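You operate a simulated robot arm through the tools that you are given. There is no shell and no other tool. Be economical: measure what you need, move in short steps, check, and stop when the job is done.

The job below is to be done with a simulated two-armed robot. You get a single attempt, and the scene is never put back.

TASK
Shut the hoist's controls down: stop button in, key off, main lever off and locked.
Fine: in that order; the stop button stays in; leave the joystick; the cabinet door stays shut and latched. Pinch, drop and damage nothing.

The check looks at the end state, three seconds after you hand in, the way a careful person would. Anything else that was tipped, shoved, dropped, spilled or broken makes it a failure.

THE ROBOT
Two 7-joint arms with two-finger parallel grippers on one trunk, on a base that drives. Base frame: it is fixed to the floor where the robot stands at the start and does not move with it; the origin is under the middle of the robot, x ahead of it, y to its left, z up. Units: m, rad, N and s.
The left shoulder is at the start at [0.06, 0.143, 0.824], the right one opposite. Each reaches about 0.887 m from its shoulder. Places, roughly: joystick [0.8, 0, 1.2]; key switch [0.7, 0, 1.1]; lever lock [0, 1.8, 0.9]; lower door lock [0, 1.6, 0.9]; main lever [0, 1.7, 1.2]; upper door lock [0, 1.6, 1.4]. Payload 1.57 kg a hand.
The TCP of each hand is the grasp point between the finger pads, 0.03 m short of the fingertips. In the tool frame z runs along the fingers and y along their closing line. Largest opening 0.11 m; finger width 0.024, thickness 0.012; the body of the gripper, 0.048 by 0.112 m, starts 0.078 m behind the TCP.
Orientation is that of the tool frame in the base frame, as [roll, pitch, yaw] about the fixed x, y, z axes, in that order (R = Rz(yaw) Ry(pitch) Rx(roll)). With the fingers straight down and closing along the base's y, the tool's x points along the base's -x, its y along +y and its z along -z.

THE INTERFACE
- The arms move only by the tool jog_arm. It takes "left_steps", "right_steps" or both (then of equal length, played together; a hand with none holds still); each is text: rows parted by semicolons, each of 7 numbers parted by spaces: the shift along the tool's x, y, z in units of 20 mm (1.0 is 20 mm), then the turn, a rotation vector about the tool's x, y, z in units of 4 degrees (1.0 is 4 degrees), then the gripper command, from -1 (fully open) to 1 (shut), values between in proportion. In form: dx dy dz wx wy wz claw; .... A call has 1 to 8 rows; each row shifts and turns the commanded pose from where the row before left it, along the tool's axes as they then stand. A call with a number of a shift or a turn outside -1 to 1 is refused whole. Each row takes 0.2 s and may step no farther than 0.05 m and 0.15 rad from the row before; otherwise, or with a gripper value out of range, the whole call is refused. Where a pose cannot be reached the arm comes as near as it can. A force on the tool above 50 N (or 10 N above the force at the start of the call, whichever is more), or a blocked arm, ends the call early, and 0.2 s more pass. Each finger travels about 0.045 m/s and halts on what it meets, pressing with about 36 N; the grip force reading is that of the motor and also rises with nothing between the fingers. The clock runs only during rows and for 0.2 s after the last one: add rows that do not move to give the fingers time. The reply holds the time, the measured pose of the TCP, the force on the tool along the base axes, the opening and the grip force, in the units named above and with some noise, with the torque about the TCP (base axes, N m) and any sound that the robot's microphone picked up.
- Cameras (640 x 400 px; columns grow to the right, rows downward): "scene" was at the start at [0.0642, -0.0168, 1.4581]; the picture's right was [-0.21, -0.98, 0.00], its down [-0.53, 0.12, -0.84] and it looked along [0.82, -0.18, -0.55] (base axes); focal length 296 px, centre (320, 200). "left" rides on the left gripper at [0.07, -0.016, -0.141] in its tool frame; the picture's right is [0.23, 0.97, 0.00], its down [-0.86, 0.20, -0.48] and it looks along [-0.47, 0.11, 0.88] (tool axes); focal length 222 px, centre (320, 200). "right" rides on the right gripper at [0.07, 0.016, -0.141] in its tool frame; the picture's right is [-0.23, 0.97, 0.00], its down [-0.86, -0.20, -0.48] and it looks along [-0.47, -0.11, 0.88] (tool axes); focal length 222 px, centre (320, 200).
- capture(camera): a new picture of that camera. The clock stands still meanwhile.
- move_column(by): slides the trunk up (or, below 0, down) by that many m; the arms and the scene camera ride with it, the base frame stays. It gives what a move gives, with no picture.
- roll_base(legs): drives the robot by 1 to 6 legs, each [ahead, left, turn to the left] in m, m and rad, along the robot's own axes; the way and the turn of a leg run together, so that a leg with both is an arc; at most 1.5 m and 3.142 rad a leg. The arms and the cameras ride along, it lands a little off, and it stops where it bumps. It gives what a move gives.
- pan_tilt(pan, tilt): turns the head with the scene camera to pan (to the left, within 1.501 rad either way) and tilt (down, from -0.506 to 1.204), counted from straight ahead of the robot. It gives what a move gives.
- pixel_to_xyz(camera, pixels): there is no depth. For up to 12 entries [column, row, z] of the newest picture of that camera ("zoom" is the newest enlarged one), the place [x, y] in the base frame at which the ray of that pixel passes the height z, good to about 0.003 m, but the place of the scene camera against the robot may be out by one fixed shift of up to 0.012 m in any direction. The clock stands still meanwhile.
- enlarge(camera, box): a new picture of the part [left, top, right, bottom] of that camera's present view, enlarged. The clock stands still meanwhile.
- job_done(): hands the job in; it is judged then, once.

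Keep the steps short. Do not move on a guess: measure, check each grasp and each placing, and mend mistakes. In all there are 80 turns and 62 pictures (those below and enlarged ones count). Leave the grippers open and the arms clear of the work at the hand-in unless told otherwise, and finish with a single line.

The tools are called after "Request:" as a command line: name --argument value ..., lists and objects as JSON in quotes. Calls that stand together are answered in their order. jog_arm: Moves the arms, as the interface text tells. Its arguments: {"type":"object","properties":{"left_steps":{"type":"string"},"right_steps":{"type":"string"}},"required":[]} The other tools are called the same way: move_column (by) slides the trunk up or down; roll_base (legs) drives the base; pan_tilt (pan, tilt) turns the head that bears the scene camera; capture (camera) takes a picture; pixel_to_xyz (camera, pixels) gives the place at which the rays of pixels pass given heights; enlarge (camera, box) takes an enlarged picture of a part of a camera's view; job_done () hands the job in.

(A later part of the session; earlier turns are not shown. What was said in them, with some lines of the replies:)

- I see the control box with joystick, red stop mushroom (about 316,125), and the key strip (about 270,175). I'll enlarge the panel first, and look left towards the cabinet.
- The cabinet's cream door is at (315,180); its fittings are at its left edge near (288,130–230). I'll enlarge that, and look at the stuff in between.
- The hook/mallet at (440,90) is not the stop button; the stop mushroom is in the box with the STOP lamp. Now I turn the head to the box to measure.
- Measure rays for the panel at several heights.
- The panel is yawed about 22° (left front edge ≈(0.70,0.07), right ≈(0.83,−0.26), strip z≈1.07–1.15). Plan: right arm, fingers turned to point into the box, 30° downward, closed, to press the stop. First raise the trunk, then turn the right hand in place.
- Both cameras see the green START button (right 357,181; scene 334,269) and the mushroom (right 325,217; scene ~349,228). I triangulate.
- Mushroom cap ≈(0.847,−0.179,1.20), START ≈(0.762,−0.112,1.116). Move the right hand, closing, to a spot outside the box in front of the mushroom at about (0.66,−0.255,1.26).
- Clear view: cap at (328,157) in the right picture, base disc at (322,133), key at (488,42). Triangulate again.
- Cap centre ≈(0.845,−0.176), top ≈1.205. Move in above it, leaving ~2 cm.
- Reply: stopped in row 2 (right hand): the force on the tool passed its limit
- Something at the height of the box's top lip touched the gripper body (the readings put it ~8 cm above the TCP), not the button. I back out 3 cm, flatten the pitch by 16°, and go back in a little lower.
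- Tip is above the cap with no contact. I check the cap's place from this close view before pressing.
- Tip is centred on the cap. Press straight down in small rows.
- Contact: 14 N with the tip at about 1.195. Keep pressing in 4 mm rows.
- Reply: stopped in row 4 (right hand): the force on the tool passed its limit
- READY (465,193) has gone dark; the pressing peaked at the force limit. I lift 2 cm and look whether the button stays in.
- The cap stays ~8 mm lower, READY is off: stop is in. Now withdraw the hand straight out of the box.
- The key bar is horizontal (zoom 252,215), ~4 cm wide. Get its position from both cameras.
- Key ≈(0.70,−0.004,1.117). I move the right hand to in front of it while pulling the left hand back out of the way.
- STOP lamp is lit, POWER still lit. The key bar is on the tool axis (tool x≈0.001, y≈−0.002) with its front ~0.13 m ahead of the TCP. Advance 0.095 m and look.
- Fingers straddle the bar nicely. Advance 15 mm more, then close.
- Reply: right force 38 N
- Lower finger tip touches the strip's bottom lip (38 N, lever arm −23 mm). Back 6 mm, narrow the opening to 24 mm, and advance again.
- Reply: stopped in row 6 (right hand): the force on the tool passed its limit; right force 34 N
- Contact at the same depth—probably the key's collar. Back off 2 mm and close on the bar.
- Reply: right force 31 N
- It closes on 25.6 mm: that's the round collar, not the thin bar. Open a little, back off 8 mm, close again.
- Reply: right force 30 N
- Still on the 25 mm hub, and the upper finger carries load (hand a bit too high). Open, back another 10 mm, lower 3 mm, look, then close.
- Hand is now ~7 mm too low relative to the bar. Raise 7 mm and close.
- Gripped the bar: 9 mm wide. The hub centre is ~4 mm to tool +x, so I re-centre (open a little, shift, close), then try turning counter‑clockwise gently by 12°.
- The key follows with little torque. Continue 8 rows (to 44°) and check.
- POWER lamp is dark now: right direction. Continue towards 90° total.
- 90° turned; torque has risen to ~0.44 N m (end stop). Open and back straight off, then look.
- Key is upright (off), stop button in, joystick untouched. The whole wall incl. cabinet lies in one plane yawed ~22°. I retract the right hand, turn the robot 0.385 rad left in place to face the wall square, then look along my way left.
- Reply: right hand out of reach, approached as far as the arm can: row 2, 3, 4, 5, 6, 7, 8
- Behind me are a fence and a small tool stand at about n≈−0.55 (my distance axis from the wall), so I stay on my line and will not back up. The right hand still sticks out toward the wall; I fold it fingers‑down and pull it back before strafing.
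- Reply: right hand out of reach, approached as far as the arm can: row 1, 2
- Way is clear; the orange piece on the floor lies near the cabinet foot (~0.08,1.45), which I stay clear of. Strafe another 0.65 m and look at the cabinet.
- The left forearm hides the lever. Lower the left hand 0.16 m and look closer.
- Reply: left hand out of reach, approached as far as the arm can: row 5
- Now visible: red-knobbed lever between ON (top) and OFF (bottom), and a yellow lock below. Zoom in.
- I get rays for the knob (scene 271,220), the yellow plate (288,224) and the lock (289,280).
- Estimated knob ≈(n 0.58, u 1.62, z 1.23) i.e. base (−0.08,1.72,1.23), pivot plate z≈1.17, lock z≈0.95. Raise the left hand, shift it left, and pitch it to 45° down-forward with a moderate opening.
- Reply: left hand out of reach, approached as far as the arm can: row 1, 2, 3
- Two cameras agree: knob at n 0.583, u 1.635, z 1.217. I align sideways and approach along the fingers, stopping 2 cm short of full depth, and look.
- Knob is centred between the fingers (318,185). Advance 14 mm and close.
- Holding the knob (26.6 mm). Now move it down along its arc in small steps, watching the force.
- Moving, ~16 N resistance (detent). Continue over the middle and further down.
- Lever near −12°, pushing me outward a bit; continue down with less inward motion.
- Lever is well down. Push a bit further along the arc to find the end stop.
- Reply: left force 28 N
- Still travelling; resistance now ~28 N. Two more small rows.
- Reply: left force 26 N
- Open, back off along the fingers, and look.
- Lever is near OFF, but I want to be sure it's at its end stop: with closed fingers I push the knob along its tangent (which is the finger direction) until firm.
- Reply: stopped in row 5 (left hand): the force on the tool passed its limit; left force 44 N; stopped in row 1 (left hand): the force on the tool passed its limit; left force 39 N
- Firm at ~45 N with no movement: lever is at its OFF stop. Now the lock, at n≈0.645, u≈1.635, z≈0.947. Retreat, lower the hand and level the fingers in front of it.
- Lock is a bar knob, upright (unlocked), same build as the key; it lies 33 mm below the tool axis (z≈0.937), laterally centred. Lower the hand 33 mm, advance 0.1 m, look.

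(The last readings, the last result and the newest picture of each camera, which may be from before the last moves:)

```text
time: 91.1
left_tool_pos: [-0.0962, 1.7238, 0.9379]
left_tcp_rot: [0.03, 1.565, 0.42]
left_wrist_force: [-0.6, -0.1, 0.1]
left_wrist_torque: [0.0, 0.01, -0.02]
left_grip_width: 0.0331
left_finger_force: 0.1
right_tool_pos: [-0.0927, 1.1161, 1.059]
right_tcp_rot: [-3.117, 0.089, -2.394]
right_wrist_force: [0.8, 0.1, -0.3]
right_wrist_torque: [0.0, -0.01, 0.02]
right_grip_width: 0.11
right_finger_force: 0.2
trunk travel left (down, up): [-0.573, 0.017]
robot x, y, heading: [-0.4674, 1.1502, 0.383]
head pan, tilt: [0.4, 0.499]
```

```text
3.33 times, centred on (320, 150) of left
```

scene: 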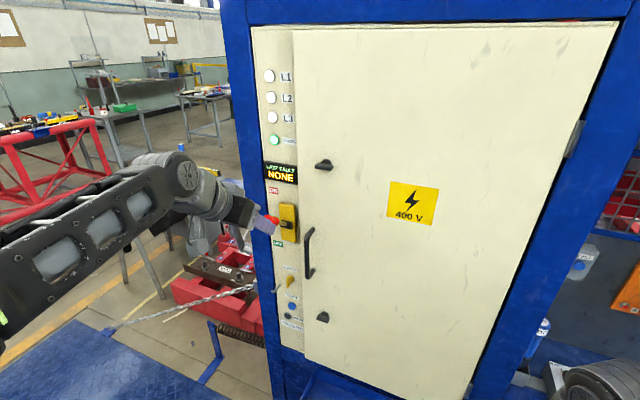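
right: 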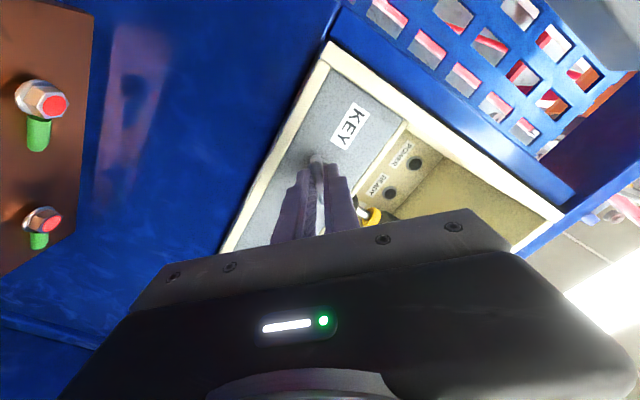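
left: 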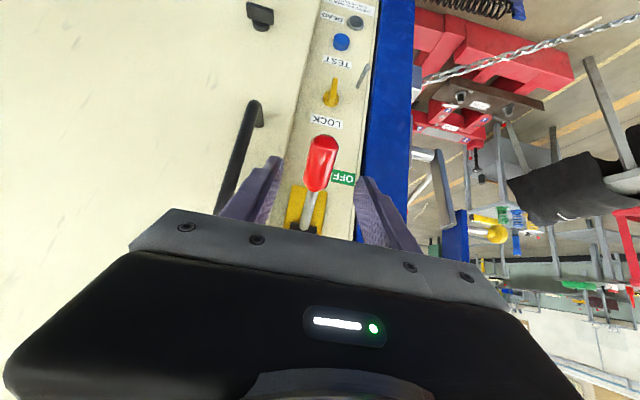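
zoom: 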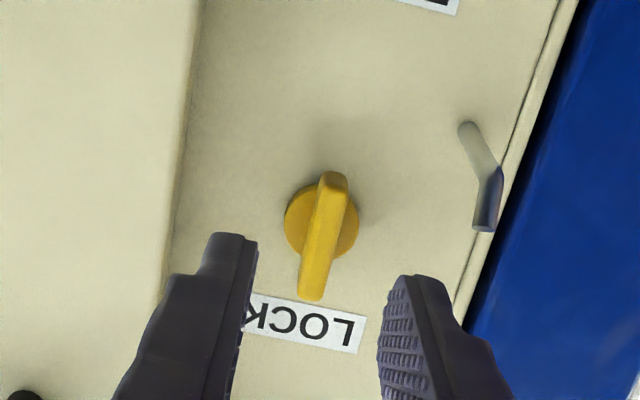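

Bar centred within 2 mm. Advance 40 mm and close; check the width.

Request:
jog_arm --left_steps "0.08 0.05 0.9 0 0 0 0.4;0 0 0.6 0 0 0 0.4;0 0 0.5 0 0 0 0.4;0 0 0 0 0 0 0.7;0 0 0 0 0 0 1;0 0 0 0 0 0 1;0 0 0 0 0 0 1"

Request:
enlarge --camera "left" --box '[240, 90, 400, 210]'

```text
time: 92.7
left_tool_pos: [-0.0609, 1.7387, 0.9368]
left_tcp_rot: [0.027, 1.563, 0.416]
left_wrist_force: [-0.3, -0.6, -1.4]
left_wrist_torque: [0.0, -0.01, 0.0]
left_grip_width: 0.0001
left_finger_force: 21.3
right_tool_pos: [-0.092, 1.1166, 1.0592]
right_tcp_rot: [-3.117, 0.087, -2.392]
right_wrist_force: [0.1, 0.2, -0.6]
right_wrist_torque: [0.01, -0.01, -0.01]
right_grip_width: 0.1099
right_finger_force: 0.0
trunk travel left (down, up): [-0.573, 0.017]
robot x, y, heading: [-0.47, 1.1507, 0.385]
head pan, tilt: [0.4, 0.499]
```

```text
3.33 times, centred on (320, 150) of left
```

zoom: 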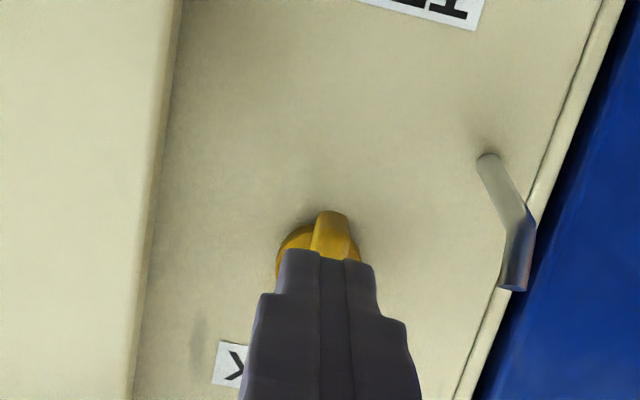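

Fingers closed short of the bar. Open, advance 20 mm, close again.

Request:
jog_arm --left_steps "0 0 0 0 0 0 0.4;0 0 0 0 0 0 0.4;0 0 0.5 0 0 0 0.4;0 0 0.5 0 0 0 0.4;0 0 0 0 0 0 1;0 0 0 0 0 0 1;0 0 0 0 0 0 1;0 0 0 0 0 0 1"

```text
time: 94.5
left_tool_pos: [-0.0413, 1.7479, 0.9376]
left_tcp_rot: [-0.015, 1.564, 0.375]
left_wrist_force: [-1.1, 8.6, 2.1]
left_wrist_torque: [-0.07, 0.07, 0.03]
left_grip_width: 0.0089
left_finger_force: 27.7
right_tool_pos: [-0.092, 1.118, 1.059]
right_tcp_rot: [-3.116, 0.085, -2.392]
right_wrist_force: [0.6, -0.3, 0.6]
right_wrist_torque: [0.04, -0.02, 0.01]
right_grip_width: 0.11
right_finger_force: 0.0
trunk travel left (down, up): [-0.573, 0.017]
robot x, y, heading: [-0.4729, 1.1504, 0.385]
head pan, tilt: [0.4, 0.499]
```

Gripped the bar (8.9 mm). Try turning clockwise 12° and read the torque.

Request:
jog_arm --left_steps "0 0 0 0 0 1 1;0 0 0 0 0 1 1;0 0 0 0 0 1 1;0 0 0 0 0 0 1"

```text
time: 95.5
left_tool_pos: [-0.0419, 1.7488, 0.9377]
left_tcp_rot: [1.521, 1.361, 1.915]
left_wrist_force: [2.8, 19.3, 12.5]
left_wrist_torque: [-0.12, -0.19, 0.26]
left_grip_width: 0.0092
left_finger_force: 27.1
right_tool_pos: [-0.0912, 1.1175, 1.0596]
right_tcp_rot: [-3.117, 0.085, -2.393]
right_wrist_force: [-0.6, 0.3, 0.4]
right_wrist_torque: [-0.05, -0.01, 0.0]
right_grip_width: 0.1097
right_finger_force: 0.1
trunk travel left (down, up): [-0.573, 0.017]
robot x, y, heading: [-0.4726, 1.1484, 0.385]
head pan, tilt: [0.4, 0.499]
```

Small torque (~0.2 N m): it turns. Continue with a slight shift to relieve the sideways load.

Request:
jog_arm --left_steps "-0.05 0.12 0 0 0 1 1;0 0 0 0 0 1 1;0 0 0 0 0 1 1;0 0 0 0 0 1 1;0 0 0 0 0 1 1;0 0 0 0 0 1 1;0 0 0 0 0 1 1;0 0 0 0 0 0 1"

Request:
enlarge --camera "left" --box '[240, 90, 400, 210]'

```text
time: 97.3
left_tool_pos: [-0.0436, 1.7517, 0.9381]
left_tcp_rot: [1.549, 0.87, 1.952]
left_wrist_force: [-2.8, 25.0, 17.1]
left_wrist_torque: [-0.15, -0.23, 0.58]
left_grip_width: 0.0089
left_finger_force: 27.1
right_tool_pos: [-0.0939, 1.1181, 1.0603]
right_tcp_rot: [-3.117, 0.087, -2.393]
right_wrist_force: [0.0, -0.4, -0.7]
right_wrist_torque: [0.0, -0.02, 0.01]
right_grip_width: 0.1099
right_finger_force: 0.0
trunk travel left (down, up): [-0.573, 0.017]
robot x, y, heading: [-0.4692, 1.1476, 0.386]
head pan, tilt: [0.4, 0.499]
```

```text
3.33 times, centred on (320, 150) of left
```

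zoom: 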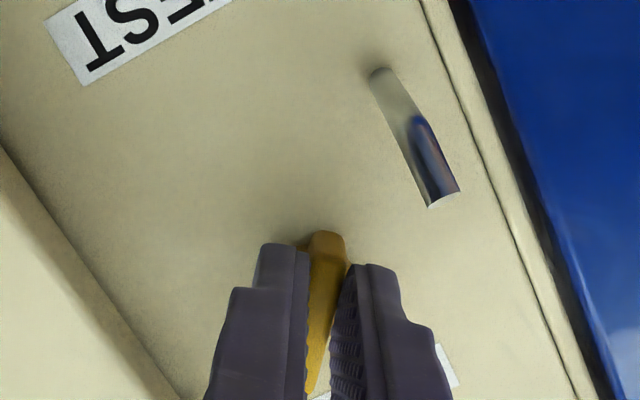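

The bar follows (in line with the fingers at 40°). Continue to 90°, relieving sideways load.

Request:
jog_arm --left_steps "0 0.12 0 0 0 1 1;0 0.06 0 0 0 1 1;0 0 0 0 0 1 1;0 0 0 0 0 1 1;0 0 0 0 0 1 1;0 0 0 0 0 1 1;0 0 0 0 0 1 1;0 0 0 0 0 0 1"

Request:
jog_arm --left_steps "0 0 0 0 0 1 1;0 0 0 0 0 1 1;0 0 0 0 0 1 1;0 0 0 0 0 1 1;0 0 0 0 0 1 1;0 0 0 0 0 0.5 1;0 0 0 0 0 0 1"

```text
time: 99.1
left_tool_pos: [-0.0452, 1.7537, 0.9424]
left_tcp_rot: [1.554, 0.383, 1.962]
left_wrist_force: [0.6, 23.6, 19.5]
left_wrist_torque: [-0.01, -0.38, 0.48]
left_grip_width: 0.0093
left_finger_force: 27.2
right_tool_pos: [-0.0928, 1.1174, 1.0597]
right_tcp_rot: [-3.117, 0.088, -2.393]
right_wrist_force: [0.1, 0.0, -0.2]
right_wrist_torque: [-0.03, -0.01, -0.03]
right_grip_width: 0.11
right_finger_force: 0.0
trunk travel left (down, up): [-0.573, 0.017]
robot x, y, heading: [-0.4702, 1.1476, 0.388]
head pan, tilt: [0.4, 0.499]
```

```text
time: 100.7
left_tool_pos: [-0.045, 1.7533, 0.9452]
left_tcp_rot: [1.552, 0.0, 1.966]
left_wrist_force: [-3.7, 21.1, 26.9]
left_wrist_torque: [-0.04, -0.54, 0.41]
left_grip_width: 0.0089
left_finger_force: 27.8
right_tool_pos: [-0.0939, 1.1164, 1.0583]
right_tcp_rot: [-3.116, 0.089, -2.393]
right_wrist_force: [0.2, 0.0, 0.1]
right_wrist_torque: [0.0, 0.0, -0.02]
right_grip_width: 0.1101
right_finger_force: 0.1
trunk travel left (down, up): [-0.573, 0.017]
robot x, y, heading: [-0.473, 1.146, 0.383]
head pan, tilt: [0.4, 0.499]
```

Turned 90°. Release, back off and look.

Request:
jog_arm --left_steps "0 0 0 0 0 0 0.3;0 0 0 0 0 0 0.3;0 0 -0.7 0 0 0 0.3;0 0 -1 0 0 0 0.3;0 0 -1 0 0 0 0.3;0 0 -1 0 0 0 0.3;0 0 -1 0 0 0 0.3;0 0 -1 0 0 0 0.3"

Request:
enlarge --camera "scene" --box '[230, 170, 340, 330]'

Request:
capture --camera "left"

```text
time: 102.5
left_tool_pos: [-0.1486, 1.7073, 0.9397]
left_tcp_rot: [1.564, -0.001, 1.958]
left_wrist_force: [-0.5, 0.2, 0.4]
left_wrist_torque: [-0.02, 0.01, 0.02]
left_grip_width: 0.0389
left_finger_force: 0.0
right_tool_pos: [-0.094, 1.1161, 1.0599]
right_tcp_rot: [-3.117, 0.088, -2.392]
right_wrist_force: [-0.4, 0.6, 0.1]
right_wrist_torque: [0.02, -0.04, -0.03]
right_grip_width: 0.1101
right_finger_force: 0.1
trunk travel left (down, up): [-0.573, 0.017]
robot x, y, heading: [-0.4713, 1.1464, 0.384]
head pan, tilt: [0.4, 0.499]
```

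```text
2.50 times, centred on (285, 250) of scene
```

zoom: 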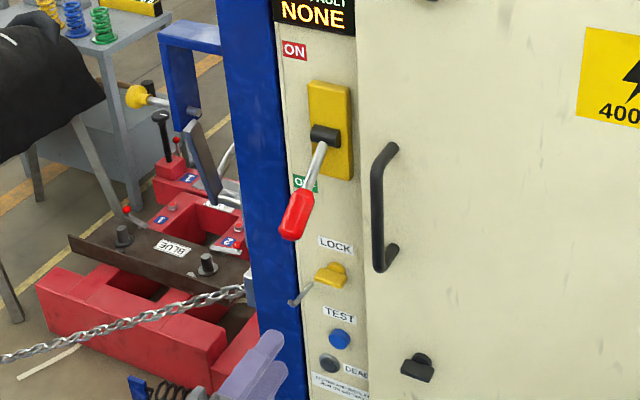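

```text
6 pictures are left
```

left: 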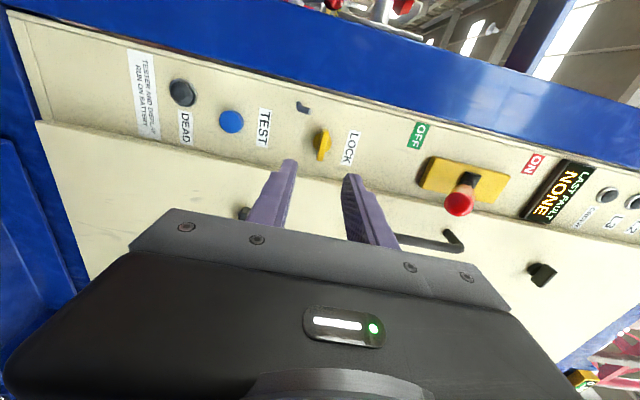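

The lock bar is now horizontal, lever at OFF, door latches untouched. Open the left gripper fully, retreat further, and take a final look.

Request:
jog_arm --left_steps "0 0 -0.5 0 0 0 -1;0 0 -0.9 0 0 0 -1;0 0 -0.9 0 0 0 -1;0 0 -0.9 0 0 0 -1;0 0 -0.9 0 0 0 -1;0 0 0 0 0 0 -1"

Request:
capture --camera "scene"

Request:
enlarge --camera "scene" --box '[255, 205, 335, 300]'

```text
time: 103.9
left_tool_pos: [-0.2256, 1.6768, 0.9364]
left_tcp_rot: [1.563, -0.001, 1.96]
left_wrist_force: [-0.3, 0.4, -0.1]
left_wrist_torque: [0.01, -0.02, 0.02]
left_grip_width: 0.11
left_finger_force: 0.0
right_tool_pos: [-0.0924, 1.1164, 1.0586]
right_tcp_rot: [-3.117, 0.086, -2.393]
right_wrist_force: [-0.3, 0.1, 0.0]
right_wrist_torque: [-0.02, 0.0, 0.02]
right_grip_width: 0.11
right_finger_force: 0.1
trunk travel left (down, up): [-0.573, 0.017]
robot x, y, heading: [-0.4677, 1.1426, 0.387]
head pan, tilt: [0.4, 0.499]
```

```text
5 pictures are left
```

scene: 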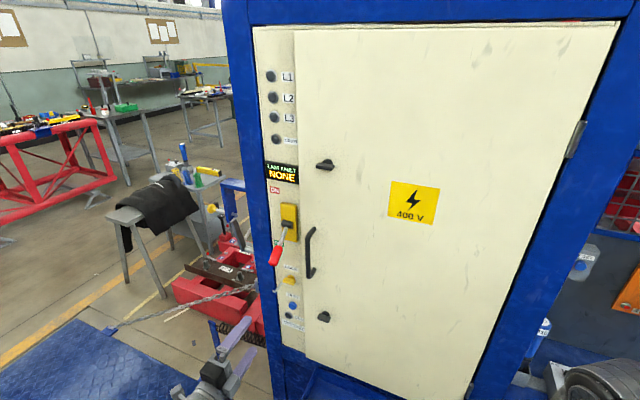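

```text
4.21 times, centred on (295, 252) of scene
```

zoom: 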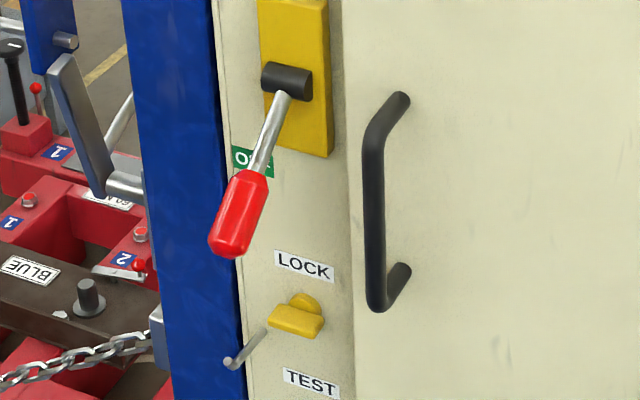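

L1–L3 and the control lamp are dark, lever at OFF, lock turned across, door shut with latches untouched, both grippers open and clear. Handing in.

Request:
job_done

```text
The job is handed in.
```

The hoist's controls are shut down in the order asked: stop button in, key off, main lever off with the lock turned 90° (I didn't pull on the lever to test it), with the joystick untouched and the cabinet door still shut and latched.
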